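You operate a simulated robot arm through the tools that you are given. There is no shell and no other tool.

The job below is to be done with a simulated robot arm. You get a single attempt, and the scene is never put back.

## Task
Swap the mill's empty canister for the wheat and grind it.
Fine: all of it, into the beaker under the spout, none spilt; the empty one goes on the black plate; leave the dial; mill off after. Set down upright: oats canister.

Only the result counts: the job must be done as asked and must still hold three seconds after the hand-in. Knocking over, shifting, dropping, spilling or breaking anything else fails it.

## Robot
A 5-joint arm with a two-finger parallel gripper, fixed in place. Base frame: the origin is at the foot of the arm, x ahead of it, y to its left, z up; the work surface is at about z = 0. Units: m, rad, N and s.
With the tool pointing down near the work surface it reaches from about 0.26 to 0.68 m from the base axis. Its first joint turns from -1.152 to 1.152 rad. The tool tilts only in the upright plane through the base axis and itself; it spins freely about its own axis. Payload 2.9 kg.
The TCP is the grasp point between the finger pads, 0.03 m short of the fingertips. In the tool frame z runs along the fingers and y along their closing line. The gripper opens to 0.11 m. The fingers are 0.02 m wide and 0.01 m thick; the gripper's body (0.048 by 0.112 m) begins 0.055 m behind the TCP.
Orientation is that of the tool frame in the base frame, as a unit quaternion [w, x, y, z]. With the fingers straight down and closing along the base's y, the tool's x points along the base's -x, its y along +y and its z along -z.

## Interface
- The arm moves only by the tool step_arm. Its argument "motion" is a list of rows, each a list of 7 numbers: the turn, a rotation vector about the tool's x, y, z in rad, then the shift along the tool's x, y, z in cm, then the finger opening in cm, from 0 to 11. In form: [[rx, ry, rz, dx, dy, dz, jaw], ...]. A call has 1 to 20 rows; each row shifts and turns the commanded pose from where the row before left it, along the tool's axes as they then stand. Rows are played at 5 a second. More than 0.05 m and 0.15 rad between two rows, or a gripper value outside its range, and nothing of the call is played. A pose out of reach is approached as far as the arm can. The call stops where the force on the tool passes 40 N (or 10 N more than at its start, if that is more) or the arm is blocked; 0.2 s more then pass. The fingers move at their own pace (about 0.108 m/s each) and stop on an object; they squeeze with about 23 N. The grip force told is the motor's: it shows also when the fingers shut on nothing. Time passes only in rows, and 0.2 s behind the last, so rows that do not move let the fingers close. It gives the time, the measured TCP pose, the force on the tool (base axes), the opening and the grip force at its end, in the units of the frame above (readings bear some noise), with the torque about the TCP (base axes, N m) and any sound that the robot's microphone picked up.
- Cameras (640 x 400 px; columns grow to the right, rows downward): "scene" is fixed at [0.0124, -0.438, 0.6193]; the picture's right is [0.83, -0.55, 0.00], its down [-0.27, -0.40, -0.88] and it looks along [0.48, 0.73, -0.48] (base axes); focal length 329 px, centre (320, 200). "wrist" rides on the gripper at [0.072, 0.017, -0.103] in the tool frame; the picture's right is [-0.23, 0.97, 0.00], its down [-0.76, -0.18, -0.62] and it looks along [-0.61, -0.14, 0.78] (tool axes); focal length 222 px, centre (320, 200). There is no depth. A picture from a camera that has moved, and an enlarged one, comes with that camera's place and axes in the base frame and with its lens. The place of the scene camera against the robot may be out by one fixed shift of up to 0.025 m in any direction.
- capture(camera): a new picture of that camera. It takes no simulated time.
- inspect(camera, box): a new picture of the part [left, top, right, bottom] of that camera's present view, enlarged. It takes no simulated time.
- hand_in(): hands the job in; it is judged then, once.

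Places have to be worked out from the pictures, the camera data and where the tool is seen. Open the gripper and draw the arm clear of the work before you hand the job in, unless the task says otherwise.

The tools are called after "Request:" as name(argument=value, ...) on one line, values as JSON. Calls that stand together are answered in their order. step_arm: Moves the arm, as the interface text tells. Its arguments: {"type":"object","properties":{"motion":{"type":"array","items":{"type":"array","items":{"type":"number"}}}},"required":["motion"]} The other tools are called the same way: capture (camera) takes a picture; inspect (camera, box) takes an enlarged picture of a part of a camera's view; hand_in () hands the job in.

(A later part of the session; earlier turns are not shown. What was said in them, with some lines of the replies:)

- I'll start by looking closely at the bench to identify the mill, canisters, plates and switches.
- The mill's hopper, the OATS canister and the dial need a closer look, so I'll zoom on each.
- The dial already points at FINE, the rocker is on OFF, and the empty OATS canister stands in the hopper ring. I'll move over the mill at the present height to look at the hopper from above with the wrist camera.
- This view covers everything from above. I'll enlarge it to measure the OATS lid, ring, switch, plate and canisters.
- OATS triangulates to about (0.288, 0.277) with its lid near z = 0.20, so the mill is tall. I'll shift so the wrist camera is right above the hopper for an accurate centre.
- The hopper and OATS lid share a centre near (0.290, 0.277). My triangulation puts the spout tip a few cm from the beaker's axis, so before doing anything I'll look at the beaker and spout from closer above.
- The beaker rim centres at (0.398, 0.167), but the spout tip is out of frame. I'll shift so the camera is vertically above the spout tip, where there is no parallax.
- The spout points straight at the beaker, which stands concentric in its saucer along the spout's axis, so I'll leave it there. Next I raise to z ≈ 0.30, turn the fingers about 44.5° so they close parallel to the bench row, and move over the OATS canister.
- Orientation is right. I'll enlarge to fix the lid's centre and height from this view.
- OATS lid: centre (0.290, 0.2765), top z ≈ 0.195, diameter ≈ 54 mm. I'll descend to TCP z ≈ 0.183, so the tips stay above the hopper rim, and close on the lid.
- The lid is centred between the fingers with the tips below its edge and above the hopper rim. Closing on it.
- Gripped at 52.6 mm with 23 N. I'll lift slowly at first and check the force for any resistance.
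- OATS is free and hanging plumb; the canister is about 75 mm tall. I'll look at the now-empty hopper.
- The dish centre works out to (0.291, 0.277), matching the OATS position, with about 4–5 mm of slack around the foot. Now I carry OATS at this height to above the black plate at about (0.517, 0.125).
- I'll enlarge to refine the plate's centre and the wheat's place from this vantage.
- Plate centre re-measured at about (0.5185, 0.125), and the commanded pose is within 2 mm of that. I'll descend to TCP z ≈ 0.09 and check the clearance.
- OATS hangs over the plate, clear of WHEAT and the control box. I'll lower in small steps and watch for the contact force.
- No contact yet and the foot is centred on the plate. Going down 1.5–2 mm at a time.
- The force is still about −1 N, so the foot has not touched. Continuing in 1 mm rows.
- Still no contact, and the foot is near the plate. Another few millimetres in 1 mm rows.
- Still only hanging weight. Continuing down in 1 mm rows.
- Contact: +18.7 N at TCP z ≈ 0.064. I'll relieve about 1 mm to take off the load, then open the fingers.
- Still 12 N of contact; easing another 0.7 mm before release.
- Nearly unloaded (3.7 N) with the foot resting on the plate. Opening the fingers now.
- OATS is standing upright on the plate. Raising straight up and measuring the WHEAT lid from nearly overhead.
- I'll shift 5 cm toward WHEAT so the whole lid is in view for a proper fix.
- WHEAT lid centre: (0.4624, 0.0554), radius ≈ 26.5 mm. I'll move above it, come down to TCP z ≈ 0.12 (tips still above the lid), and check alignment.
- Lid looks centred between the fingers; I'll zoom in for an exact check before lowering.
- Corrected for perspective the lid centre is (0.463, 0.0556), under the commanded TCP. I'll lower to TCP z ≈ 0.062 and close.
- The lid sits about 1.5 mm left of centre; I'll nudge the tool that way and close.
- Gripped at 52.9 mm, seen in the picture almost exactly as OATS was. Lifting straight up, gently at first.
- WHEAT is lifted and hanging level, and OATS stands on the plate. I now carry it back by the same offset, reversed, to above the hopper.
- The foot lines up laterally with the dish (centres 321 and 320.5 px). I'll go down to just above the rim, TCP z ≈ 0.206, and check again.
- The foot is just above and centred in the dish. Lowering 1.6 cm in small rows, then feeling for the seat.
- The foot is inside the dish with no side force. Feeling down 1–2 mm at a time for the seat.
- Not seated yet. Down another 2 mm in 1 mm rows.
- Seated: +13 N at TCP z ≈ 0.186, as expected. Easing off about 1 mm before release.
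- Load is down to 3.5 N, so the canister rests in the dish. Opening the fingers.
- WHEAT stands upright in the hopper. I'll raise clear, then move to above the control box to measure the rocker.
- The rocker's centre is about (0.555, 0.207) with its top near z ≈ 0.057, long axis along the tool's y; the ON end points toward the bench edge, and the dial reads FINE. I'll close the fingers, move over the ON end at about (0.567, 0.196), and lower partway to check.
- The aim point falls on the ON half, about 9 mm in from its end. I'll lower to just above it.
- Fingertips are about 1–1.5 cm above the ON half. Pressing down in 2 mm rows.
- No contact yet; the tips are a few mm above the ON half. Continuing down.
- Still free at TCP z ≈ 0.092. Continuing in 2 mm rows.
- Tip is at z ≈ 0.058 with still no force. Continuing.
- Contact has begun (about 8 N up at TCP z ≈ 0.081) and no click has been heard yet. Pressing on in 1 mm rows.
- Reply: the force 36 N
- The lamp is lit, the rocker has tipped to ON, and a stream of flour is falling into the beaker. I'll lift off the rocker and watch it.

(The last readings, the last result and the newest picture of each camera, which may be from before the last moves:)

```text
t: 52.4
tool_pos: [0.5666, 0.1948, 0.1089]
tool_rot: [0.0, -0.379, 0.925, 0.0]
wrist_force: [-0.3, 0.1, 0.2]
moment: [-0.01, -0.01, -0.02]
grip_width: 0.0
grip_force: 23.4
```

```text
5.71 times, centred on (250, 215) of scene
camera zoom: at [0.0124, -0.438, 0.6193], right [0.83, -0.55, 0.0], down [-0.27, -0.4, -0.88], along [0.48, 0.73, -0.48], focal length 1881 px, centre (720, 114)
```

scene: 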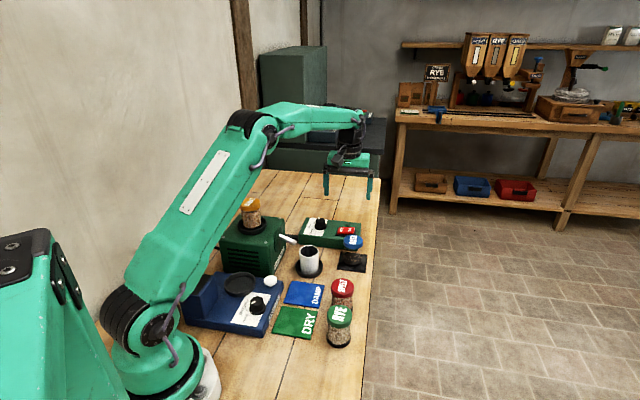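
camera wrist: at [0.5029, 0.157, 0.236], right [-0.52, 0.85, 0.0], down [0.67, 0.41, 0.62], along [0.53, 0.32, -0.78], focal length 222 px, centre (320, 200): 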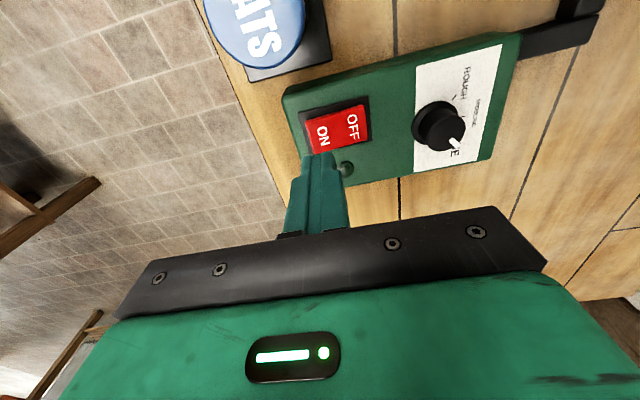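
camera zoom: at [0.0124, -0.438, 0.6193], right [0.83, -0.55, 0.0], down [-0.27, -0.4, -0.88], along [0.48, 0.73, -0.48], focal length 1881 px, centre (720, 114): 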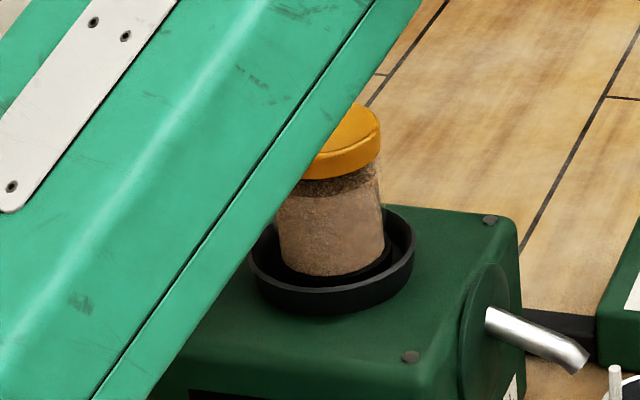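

Flour is falling inside the beaker's mouth and the WHEAT canister is feeding. While it grinds, I'll shift over the OFF end at this height and wait.

Request:
step_arm(motion=[[0, 0, 0, 0, 1.0, -0.5, 0], [0, 0, 0, 0, 1.0, 0, 0], [0, 0, 0, 0, 0.9, 0, 0], [0, 0, 0, 0, 0, 0, 0], [0, 0, 0, 0, 0, 0, 0]])

Request:
inspect(camera="wrist", box=[230, 60, 410, 210])

Request:
inspect(camera="scene", box=[230, 180, 350, 285])

```text
t: 53.6
tool_pos: [0.5461, 0.2158, 0.1159]
tool_rot: [0.001, -0.378, 0.926, 0.0]
wrist_force: [0.4, 0.9, 0.5]
moment: [-0.01, -0.04, 0.0]
grip_width: 0.0001
grip_force: 22.9
```

```text
2.67 times, centred on (320, 135) of wrist
camera zoom: at [0.4823, 0.1773, 0.2195], right [-0.52, 0.85, 0.0], down [0.67, 0.41, 0.62], along [0.53, 0.32, -0.78], focal length 592 px, centre (320, 373)
```

zoom: 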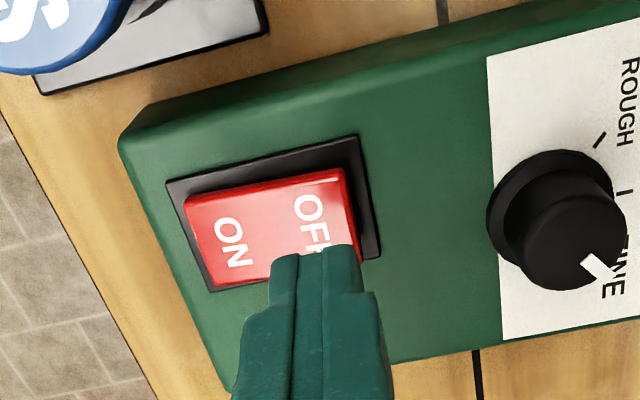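

```text
3.81 times, centred on (290, 232) of scene
camera zoom: at [0.0124, -0.438, 0.6193], right [0.83, -0.55, 0.0], down [-0.27, -0.4, -0.88], along [0.48, 0.73, -0.48], focal length 1254 px, centre (434, 76)
```

zoom: 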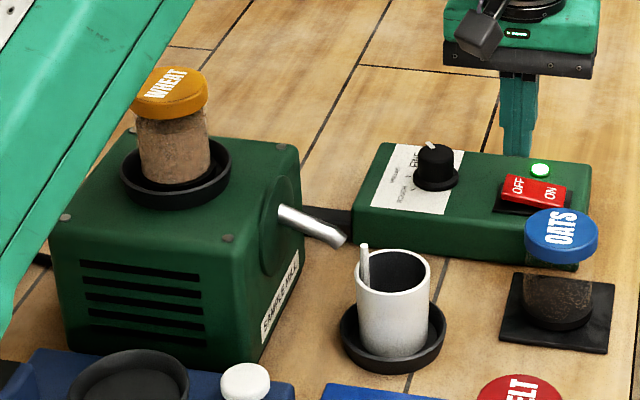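

The grind is running with the canister still fairly full. Holding still and waiting 4 s.

Request:
step_arm(motion=[[0, 0, 0, 0, 0, 0, 0], [0, 0, 0, 0, 0, 0, 0], [0, 0, 0, 0, 0, 0, 0], [0, 0, 0, 0, 0, 0, 0], [0, 0, 0, 0, 0, 0, 0], [0, 0, 0, 0, 0, 0, 0], [0, 0, 0, 0, 0, 0, 0], [0, 0, 0, 0, 0, 0, 0], [0, 0, 0, 0, 0, 0, 0], [0, 0, 0, 0, 0, 0, 0], [0, 0, 0, 0, 0, 0, 0], [0, 0, 0, 0, 0, 0, 0], [0, 0, 0, 0, 0, 0, 0], [0, 0, 0, 0, 0, 0, 0], [0, 0, 0, 0, 0, 0, 0], [0, 0, 0, 0, 0, 0, 0], [0, 0, 0, 0, 0, 0, 0], [0, 0, 0, 0, 0, 0, 0], [0, 0, 0, 0, 0, 0, 0], [0, 0, 0, 0, 0, 0, 0]])

Request:
inspect(camera="scene", box=[230, 180, 350, 285])

```text
t: 57.8
tool_pos: [0.5469, 0.2149, 0.1143]
tool_rot: [0.0, -0.379, 0.926, 0.0]
wrist_force: [-1.1, 0.1, 0.3]
moment: [0.01, -0.02, 0.01]
grip_width: 0.0
grip_force: 22.8
```

```text
3.81 times, centred on (290, 232) of scene
camera zoom: at [0.0124, -0.438, 0.6193], right [0.83, -0.55, 0.0], down [-0.27, -0.4, -0.88], along [0.48, 0.73, -0.48], focal length 1254 px, centre (434, 76)
```

zoom: 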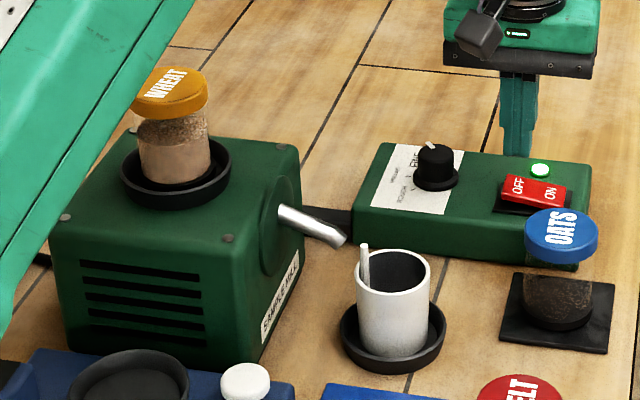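

The level in the canister is dropping and flour still flows into the beaker. Waiting another 4 s.

Request:
step_arm(motion=[[0, 0, 0, 0, 0, 0, 0], [0, 0, 0, 0, 0, 0, 0], [0, 0, 0, 0, 0, 0, 0], [0, 0, 0, 0, 0, 0, 0], [0, 0, 0, 0, 0, 0, 0], [0, 0, 0, 0, 0, 0, 0], [0, 0, 0, 0, 0, 0, 0], [0, 0, 0, 0, 0, 0, 0], [0, 0, 0, 0, 0, 0, 0], [0, 0, 0, 0, 0, 0, 0], [0, 0, 0, 0, 0, 0, 0], [0, 0, 0, 0, 0, 0, 0], [0, 0, 0, 0, 0, 0, 0], [0, 0, 0, 0, 0, 0, 0], [0, 0, 0, 0, 0, 0, 0], [0, 0, 0, 0, 0, 0, 0], [0, 0, 0, 0, 0, 0, 0], [0, 0, 0, 0, 0, 0, 0], [0, 0, 0, 0, 0, 0, 0], [0, 0, 0, 0, 0, 0, 0]])

Request:
inspect(camera="scene", box=[230, 180, 350, 285])

```text
t: 62.0
tool_pos: [0.5467, 0.2162, 0.115]
tool_rot: [0.0, -0.379, 0.925, 0.001]
wrist_force: [0.5, -0.3, -0.7]
moment: [0.0, 0.0, 0.02]
grip_width: 0.0
grip_force: 22.9
```

```text
3.81 times, centred on (290, 232) of scene
camera zoom: at [0.0124, -0.438, 0.6193], right [0.83, -0.55, 0.0], down [-0.27, -0.4, -0.88], along [0.48, 0.73, -0.48], focal length 1254 px, centre (434, 76)
```

zoom: 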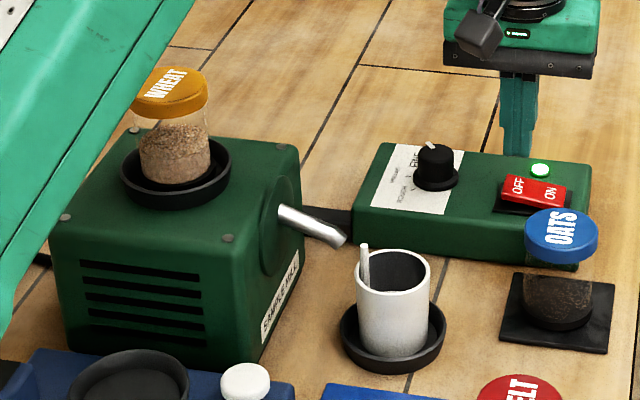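

About half is left. Waiting on.

Request:
step_arm(motion=[[0, 0, 0, 0, 0, 0, 0], [0, 0, 0, 0, 0, 0, 0], [0, 0, 0, 0, 0, 0, 0], [0, 0, 0, 0, 0, 0, 0], [0, 0, 0, 0, 0, 0, 0], [0, 0, 0, 0, 0, 0, 0], [0, 0, 0, 0, 0, 0, 0], [0, 0, 0, 0, 0, 0, 0], [0, 0, 0, 0, 0, 0, 0], [0, 0, 0, 0, 0, 0, 0], [0, 0, 0, 0, 0, 0, 0], [0, 0, 0, 0, 0, 0, 0], [0, 0, 0, 0, 0, 0, 0], [0, 0, 0, 0, 0, 0, 0], [0, 0, 0, 0, 0, 0, 0], [0, 0, 0, 0, 0, 0, 0], [0, 0, 0, 0, 0, 0, 0], [0, 0, 0, 0, 0, 0, 0], [0, 0, 0, 0, 0, 0, 0], [0, 0, 0, 0, 0, 0, 0]])

Request:
inspect(camera="scene", box=[230, 180, 350, 285])

```text
t: 66.2
tool_pos: [0.5465, 0.2155, 0.1149]
tool_rot: [0.0, -0.379, 0.926, 0.0]
wrist_force: [-0.4, -0.4, -0.1]
moment: [0.0, 0.06, 0.05]
grip_width: 0.0
grip_force: 23.0
```

```text
3.81 times, centred on (290, 232) of scene
camera zoom: at [0.0124, -0.438, 0.6193], right [0.83, -0.55, 0.0], down [-0.27, -0.4, -0.88], along [0.48, 0.73, -0.48], focal length 1254 px, centre (434, 76)
```

zoom: 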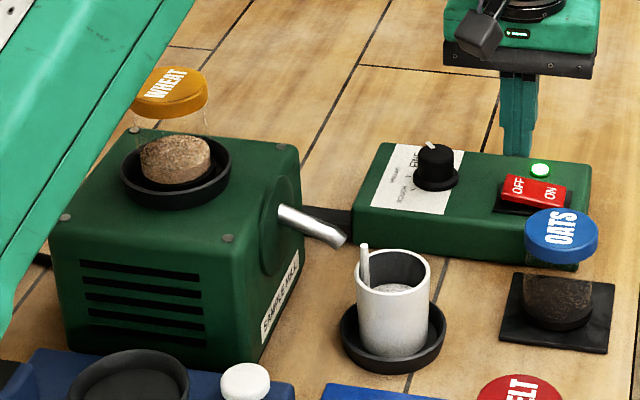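

Only a little wheat remains, and the beaker is filling without overflow. Waiting 3 s more in shorter calls.

Request:
step_arm(motion=[[0, 0, 0, 0, 0, 0, 0], [0, 0, 0, 0, 0, 0, 0], [0, 0, 0, 0, 0, 0, 0], [0, 0, 0, 0, 0, 0, 0], [0, 0, 0, 0, 0, 0, 0], [0, 0, 0, 0, 0, 0, 0], [0, 0, 0, 0, 0, 0, 0], [0, 0, 0, 0, 0, 0, 0], [0, 0, 0, 0, 0, 0, 0], [0, 0, 0, 0, 0, 0, 0], [0, 0, 0, 0, 0, 0, 0], [0, 0, 0, 0, 0, 0, 0], [0, 0, 0, 0, 0, 0, 0], [0, 0, 0, 0, 0, 0, 0], [0, 0, 0, 0, 0, 0, 0]])

Request:
inspect(camera="scene", box=[230, 180, 350, 285])

```text
t: 69.4
tool_pos: [0.5466, 0.2153, 0.1149]
tool_rot: [0.001, -0.378, 0.926, 0.0]
wrist_force: [-0.5, 0.2, 0.3]
moment: [0.01, -0.04, -0.01]
grip_width: 0.0002
grip_force: 23.2
```

```text
3.81 times, centred on (290, 232) of scene
camera zoom: at [0.0124, -0.438, 0.6193], right [0.83, -0.55, 0.0], down [-0.27, -0.4, -0.88], along [0.48, 0.73, -0.48], focal length 1254 px, centre (434, 76)
```

zoom: 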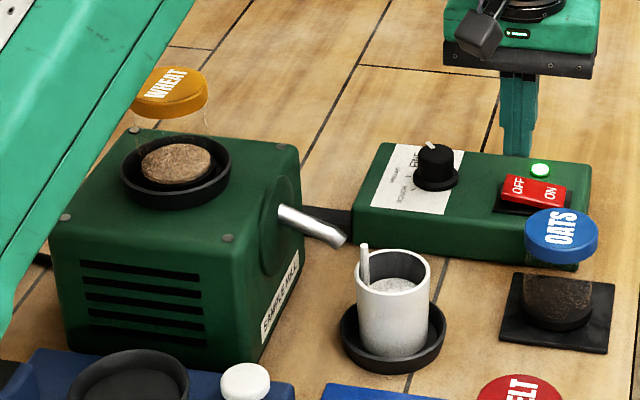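

A thin layer remains. Waiting another 2.4 s.

Request:
step_arm(motion=[[0, 0, 0, 0, 0, 0, 0], [0, 0, 0, 0, 0, 0, 0], [0, 0, 0, 0, 0, 0, 0], [0, 0, 0, 0, 0, 0, 0], [0, 0, 0, 0, 0, 0, 0], [0, 0, 0, 0, 0, 0, 0], [0, 0, 0, 0, 0, 0, 0], [0, 0, 0, 0, 0, 0, 0], [0, 0, 0, 0, 0, 0, 0], [0, 0, 0, 0, 0, 0, 0], [0, 0, 0, 0, 0, 0, 0]])

Request:
inspect(camera="scene", box=[230, 180, 350, 285])

Request:
inspect(camera="scene", box=[240, 185, 290, 235])

```text
t: 71.8
tool_pos: [0.5461, 0.2162, 0.1151]
tool_rot: [-0.001, -0.379, 0.925, 0.0]
wrist_force: [0.3, 0.2, -1.9]
moment: [0.0, 0.01, 0.02]
grip_width: 0.0
grip_force: 22.9
```

```text
3.81 times, centred on (290, 232) of scene
camera zoom: at [0.0124, -0.438, 0.6193], right [0.83, -0.55, 0.0], down [-0.27, -0.4, -0.88], along [0.48, 0.73, -0.48], focal length 1254 px, centre (434, 76)
```

zoom: 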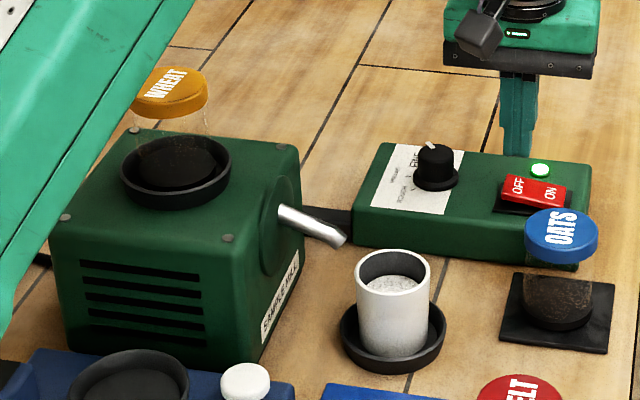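

```text
8.00 times, centred on (265, 210) of scene
camera zoom: at [0.0124, -0.438, 0.6193], right [0.83, -0.55, 0.0], down [-0.27, -0.4, -0.88], along [0.48, 0.73, -0.48], focal length 2633 px, centre (760, 120)
```

zoom: 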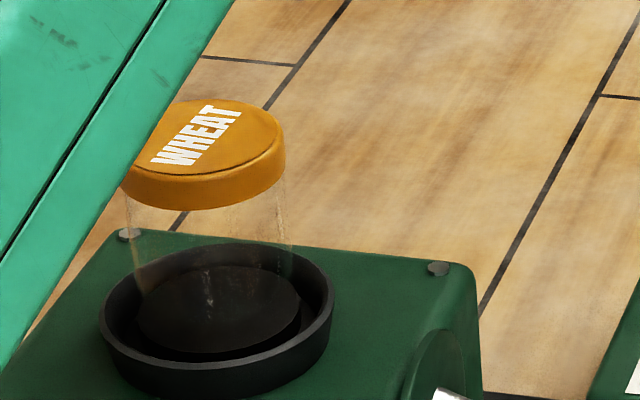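

The canister is empty and the stream has stopped, with all the flour in the beaker. Now I press the OFF end, first coming down to just above it.

Request:
step_arm(motion=[[0, 0, 0, 0, 0, 0.8, 0], [0, 0, 0, 0, 0, 0.8, 0], [0, 0, 0, 0, 0, 0.6, 0], [0, 0, 0, 0, 0, 0.2, 0], [0, 0, 0, 0, 0, 0, 0]])

Request:
inspect(camera="wrist", box=[230, 60, 410, 210])

Request:
inspect(camera="scene", box=[280, 190, 380, 285])

```text
t: 73.0
tool_pos: [0.5462, 0.217, 0.0905]
tool_rot: [-0.001, -0.378, 0.926, -0.001]
wrist_force: [0.2, -0.3, -0.2]
moment: [0.01, 0.0, -0.02]
grip_width: 0.0001
grip_force: 22.8
```

```text
2.67 times, centred on (320, 135) of wrist
camera zoom: at [0.4824, 0.1775, 0.195], right [-0.52, 0.85, 0.0], down [0.67, 0.41, 0.62], along [0.53, 0.32, -0.78], focal length 592 px, centre (320, 373)
```

zoom: 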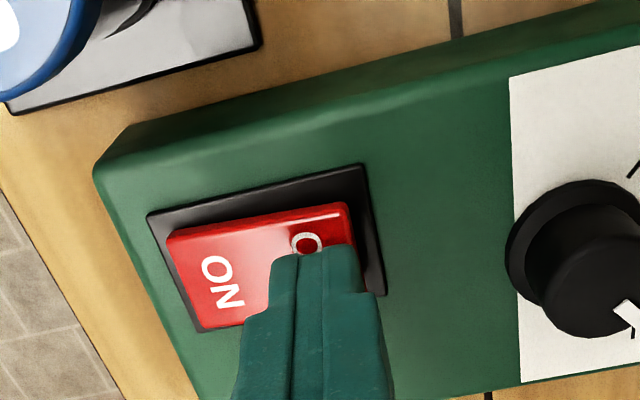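

```text
4.21 times, centred on (330, 238) of scene
camera zoom: at [0.0124, -0.438, 0.6193], right [0.83, -0.55, 0.0], down [-0.27, -0.4, -0.88], along [0.48, 0.73, -0.48], focal length 1386 px, centre (278, 42)
```

zoom: 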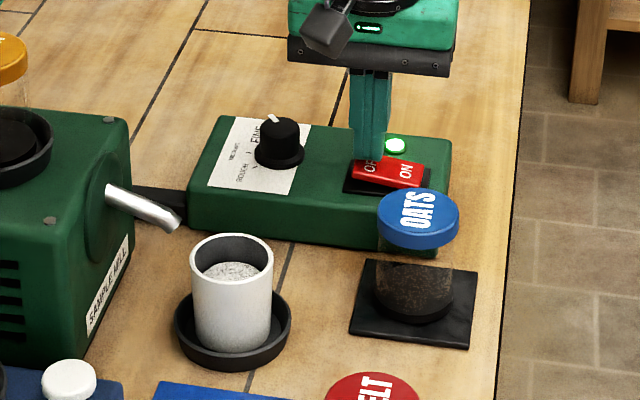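

The tips are aimed at the OFF half, clear of the dial. Pressing down in small rows.

Request:
step_arm(motion=[[0, 0, 0, 0, 0, 0.2, 0], [0, 0, 0, 0, 0, 0.2, 0], [0, 0, 0, 0, 0, 0.2, 0], [0, 0, 0, 0, 0, 0.15, 0], [0, 0, 0, 0, 0, 0, 0]])

Request:
inspect(camera="scene", box=[310, 190, 380, 260])

```text
t: 74.2
tool_pos: [0.5463, 0.2161, 0.0825]
tool_rot: [-0.001, -0.378, 0.926, 0.0]
wrist_force: [-0.5, 0.8, 0.3]
moment: [-0.01, 0.01, 0.0]
grip_width: 0.0
grip_force: 22.6
```

```text
5.71 times, centred on (345, 225) of scene
camera zoom: at [0.0124, -0.438, 0.6193], right [0.83, -0.55, 0.0], down [-0.27, -0.4, -0.88], along [0.48, 0.73, -0.48], focal length 1881 px, centre (177, 57)
```

zoom: 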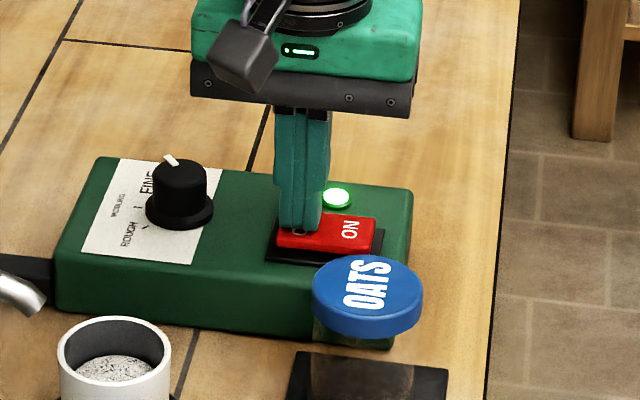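

The tips are at the rocker's surface and about to touch. Continuing 1 mm at a time.

Request:
step_arm(motion=[[0, 0, 0, 0, 0, 0.15, 0], [0, 0, 0, 0, 0, 0.1, 0], [0, 0, 0, 0, 0, 0.1, 0], [0, 0, 0, 0, 0, 0, 0]])

Request:
inspect(camera="scene", box=[310, 190, 380, 260])

```text
t: 75.2
tool_pos: [0.5476, 0.2161, 0.0819]
tool_rot: [0.001, -0.379, 0.925, 0.001]
wrist_force: [-17.8, -9.4, 34.1]
moment: [-0.53, 0.3, -0.18]
grip_width: 0.0
grip_force: 23.1
```

```text
5.71 times, centred on (345, 225) of scene
camera zoom: at [0.0121, -0.4381, 0.6192], right [0.83, -0.55, 0.0], down [-0.27, -0.4, -0.88], along [0.48, 0.73, -0.48], focal length 1881 px, centre (177, 57)
```

zoom: 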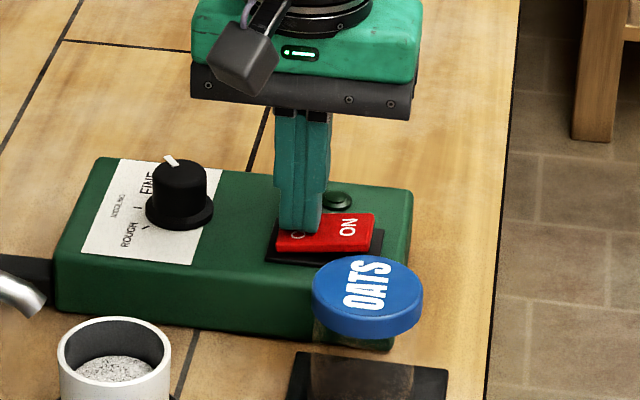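

The lamp is out and the rocker is back on OFF. Lifting straight off and opening the gripper once well above everything.

Request:
step_arm(motion=[[0, 0, 0, 0, 0, -0.5, 0], [0, 0, 0, 0, 0, -1.5, 0], [0, 0, 0, 0, 0, -3.0, 0], [0, 0, 0, 0, 0, -4.0, 0], [0, 0, 0, 0, 0, -4.0, 0], [0, 0, 0, 0, 0, -4.0, 0], [0, 0, 0, 0, 0, -4.0, 0], [0, 0, 0, 0, 0, -4.0, 5], [0, 0, 0, 0, 0, -2.0, 11], [0, 0, 0, 0, 0, 0, 11], [0, 0, 0, 0, 0, 0, 11]])

Request:
capture(camera="scene")

Request:
capture(camera="wrist")

Request:
inspect(camera="scene", box=[275, 205, 380, 290])

```text
t: 77.6
tool_pos: [0.5466, 0.2156, 0.3503]
tool_rot: [0.0, -0.379, 0.925, 0.0]
wrist_force: [-0.5, -0.2, -0.6]
moment: [-0.03, 0.02, -0.03]
grip_width: 0.1103
grip_force: 0.0
```

```text
taken
```

scene: 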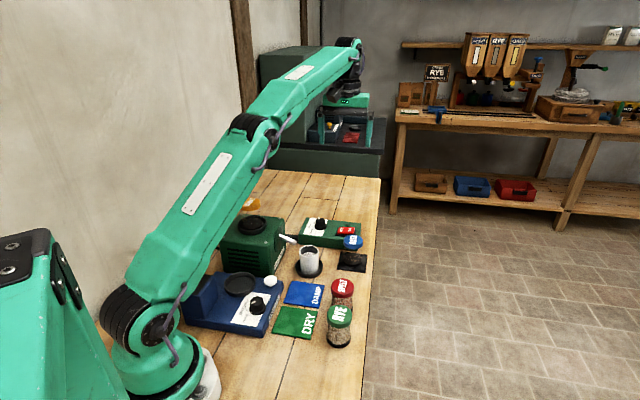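

```text
taken
camera wrist: at [0.4825, 0.1775, 0.455], right [-0.52, 0.85, 0.0], down [0.67, 0.41, 0.62], along [0.53, 0.32, -0.78], focal length 222 px, centre (320, 200)
```

wrist: 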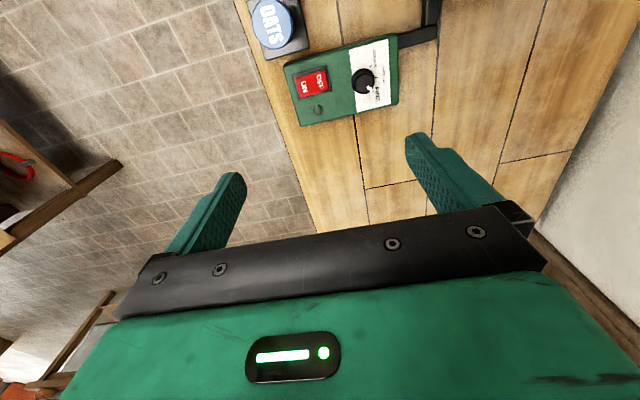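

```text
4.71 times, centred on (328, 248) of scene
camera zoom: at [0.0124, -0.438, 0.6193], right [0.83, -0.55, 0.0], down [-0.27, -0.4, -0.88], along [0.48, 0.73, -0.48], focal length 1549 px, centre (285, -24)
```

zoom: 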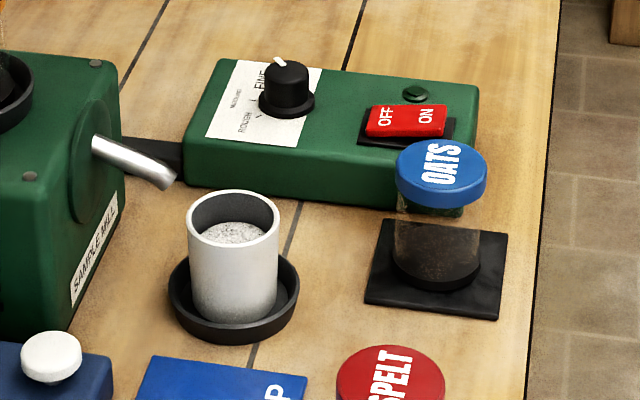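

Everything is in order: the mill is off, flour is in the beaker, and OATS is upright on the plate. I'll swing the arm back to near its starting pose, clear of the work.

Request:
step_arm(motion=[[0, 0, 0, 1.5, -0.25, 0, 11], [0, 0, 0, 3.0, -0.5, 0, 11], [0, 0, 0, 3.0, -0.5, 0, 11], [0, 0, 0, 3.0, -0.5, 0, 11], [0, 0, 0, 3.0, -0.5, 0, 11], [0, 0, 0, 1.5, -0.25, 0, 11], [0, 0, 0, 0, 0, 0, 11], [0, 0, 0, 0, 0, 0, 11]])

Request:
capture(camera="scene")

Request:
inspect(camera="scene", box=[180, 180, 380, 350])

Request:
inspect(camera="scene", box=[220, 185, 300, 250])

Request:
capture(camera="wrist")

```text
t: 79.4
tool_pos: [0.4581, 0.0915, 0.3506]
tool_rot: [0.0, -0.379, 0.925, 0.0]
wrist_force: [0.4, -0.5, 0.4]
moment: [-0.04, -0.01, -0.03]
grip_width: 0.1104
grip_force: 0.0
```

```text
taken
```

scene: 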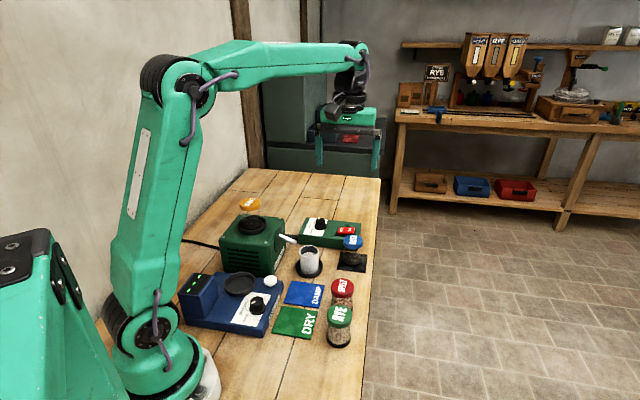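

```text
2.35 times, centred on (280, 265) of scene
camera zoom: at [0.0123, -0.438, 0.6193], right [0.83, -0.55, 0.0], down [-0.27, -0.4, -0.88], along [0.48, 0.73, -0.48], focal length 774 px, centre (414, 47)
```

zoom: 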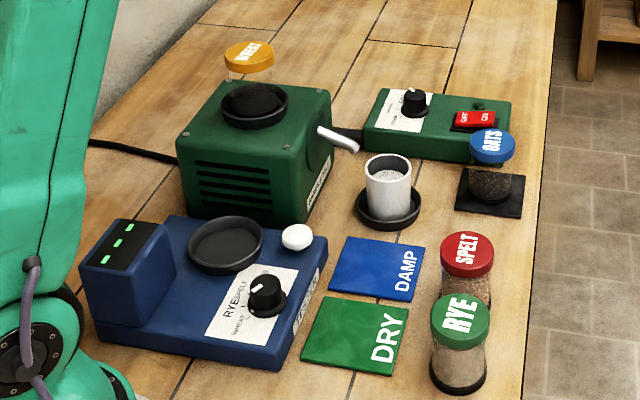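

```text
6.15 times, centred on (260, 218) of scene
camera zoom: at [0.0123, -0.438, 0.6193], right [0.83, -0.55, 0.0], down [-0.27, -0.4, -0.88], along [0.48, 0.73, -0.48], focal length 2025 px, centre (689, 92)
```

zoom: 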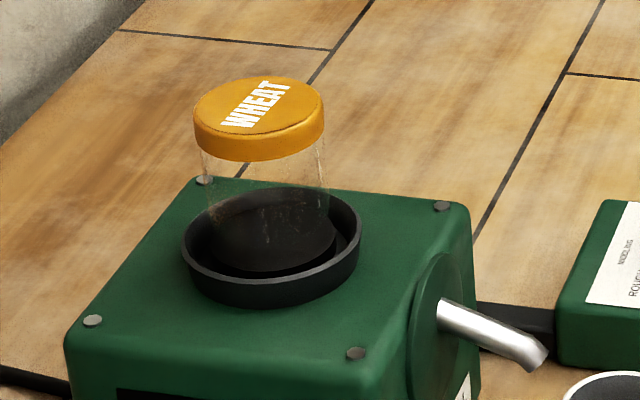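

```text
taken
camera wrist: at [0.3932, 0.0539, 0.455], right [-0.52, 0.85, 0.0], down [0.67, 0.41, 0.62], along [0.53, 0.32, -0.78], focal length 222 px, centre (320, 200)
```

wrist: 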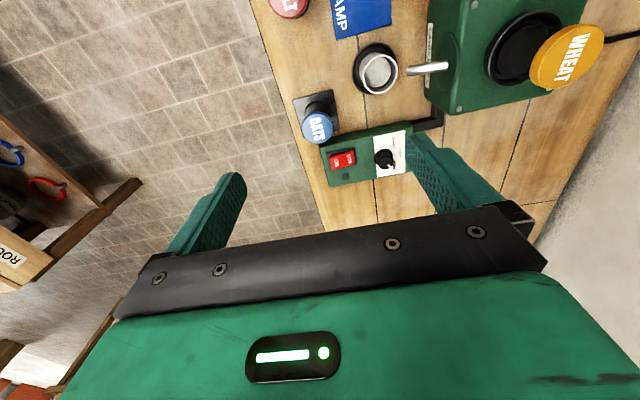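

Final state checks out. The WHEAT canister is empty and upright in the hopper, and the flour is in the beaker with nothing visible in the saucer. OATS is upright on the black plate, the dial is untouched at FINE, the rocker is OFF with the lamp dark, and the arm is clear with the gripper open. Handing in.

Request:
hand_in()

```text
The job is handed in.
```

The wheat has been ground on the fine setting into the beaker under the spout, and the job is handed in. I don't have the judge's verdict.

- **Swap:** the empty oats canister is standing upright on the black plate. The wheat canister is in the mill's hopper.
- **Grind:** I ran the mill until the wheat canister was visibly empty and the stream had stopped. I saw no flour outside the beaker.
- **Dial:** it was already on FINE and I did not touch it.
- **Mill:** it is switched off and its lamp is out.
- **Beaker:** it stood slightly forward of the spout tip. I left it where it was, and the stream fell inside its rim.

Nothing else was moved. The gripper is open and the arm is clear of the work.
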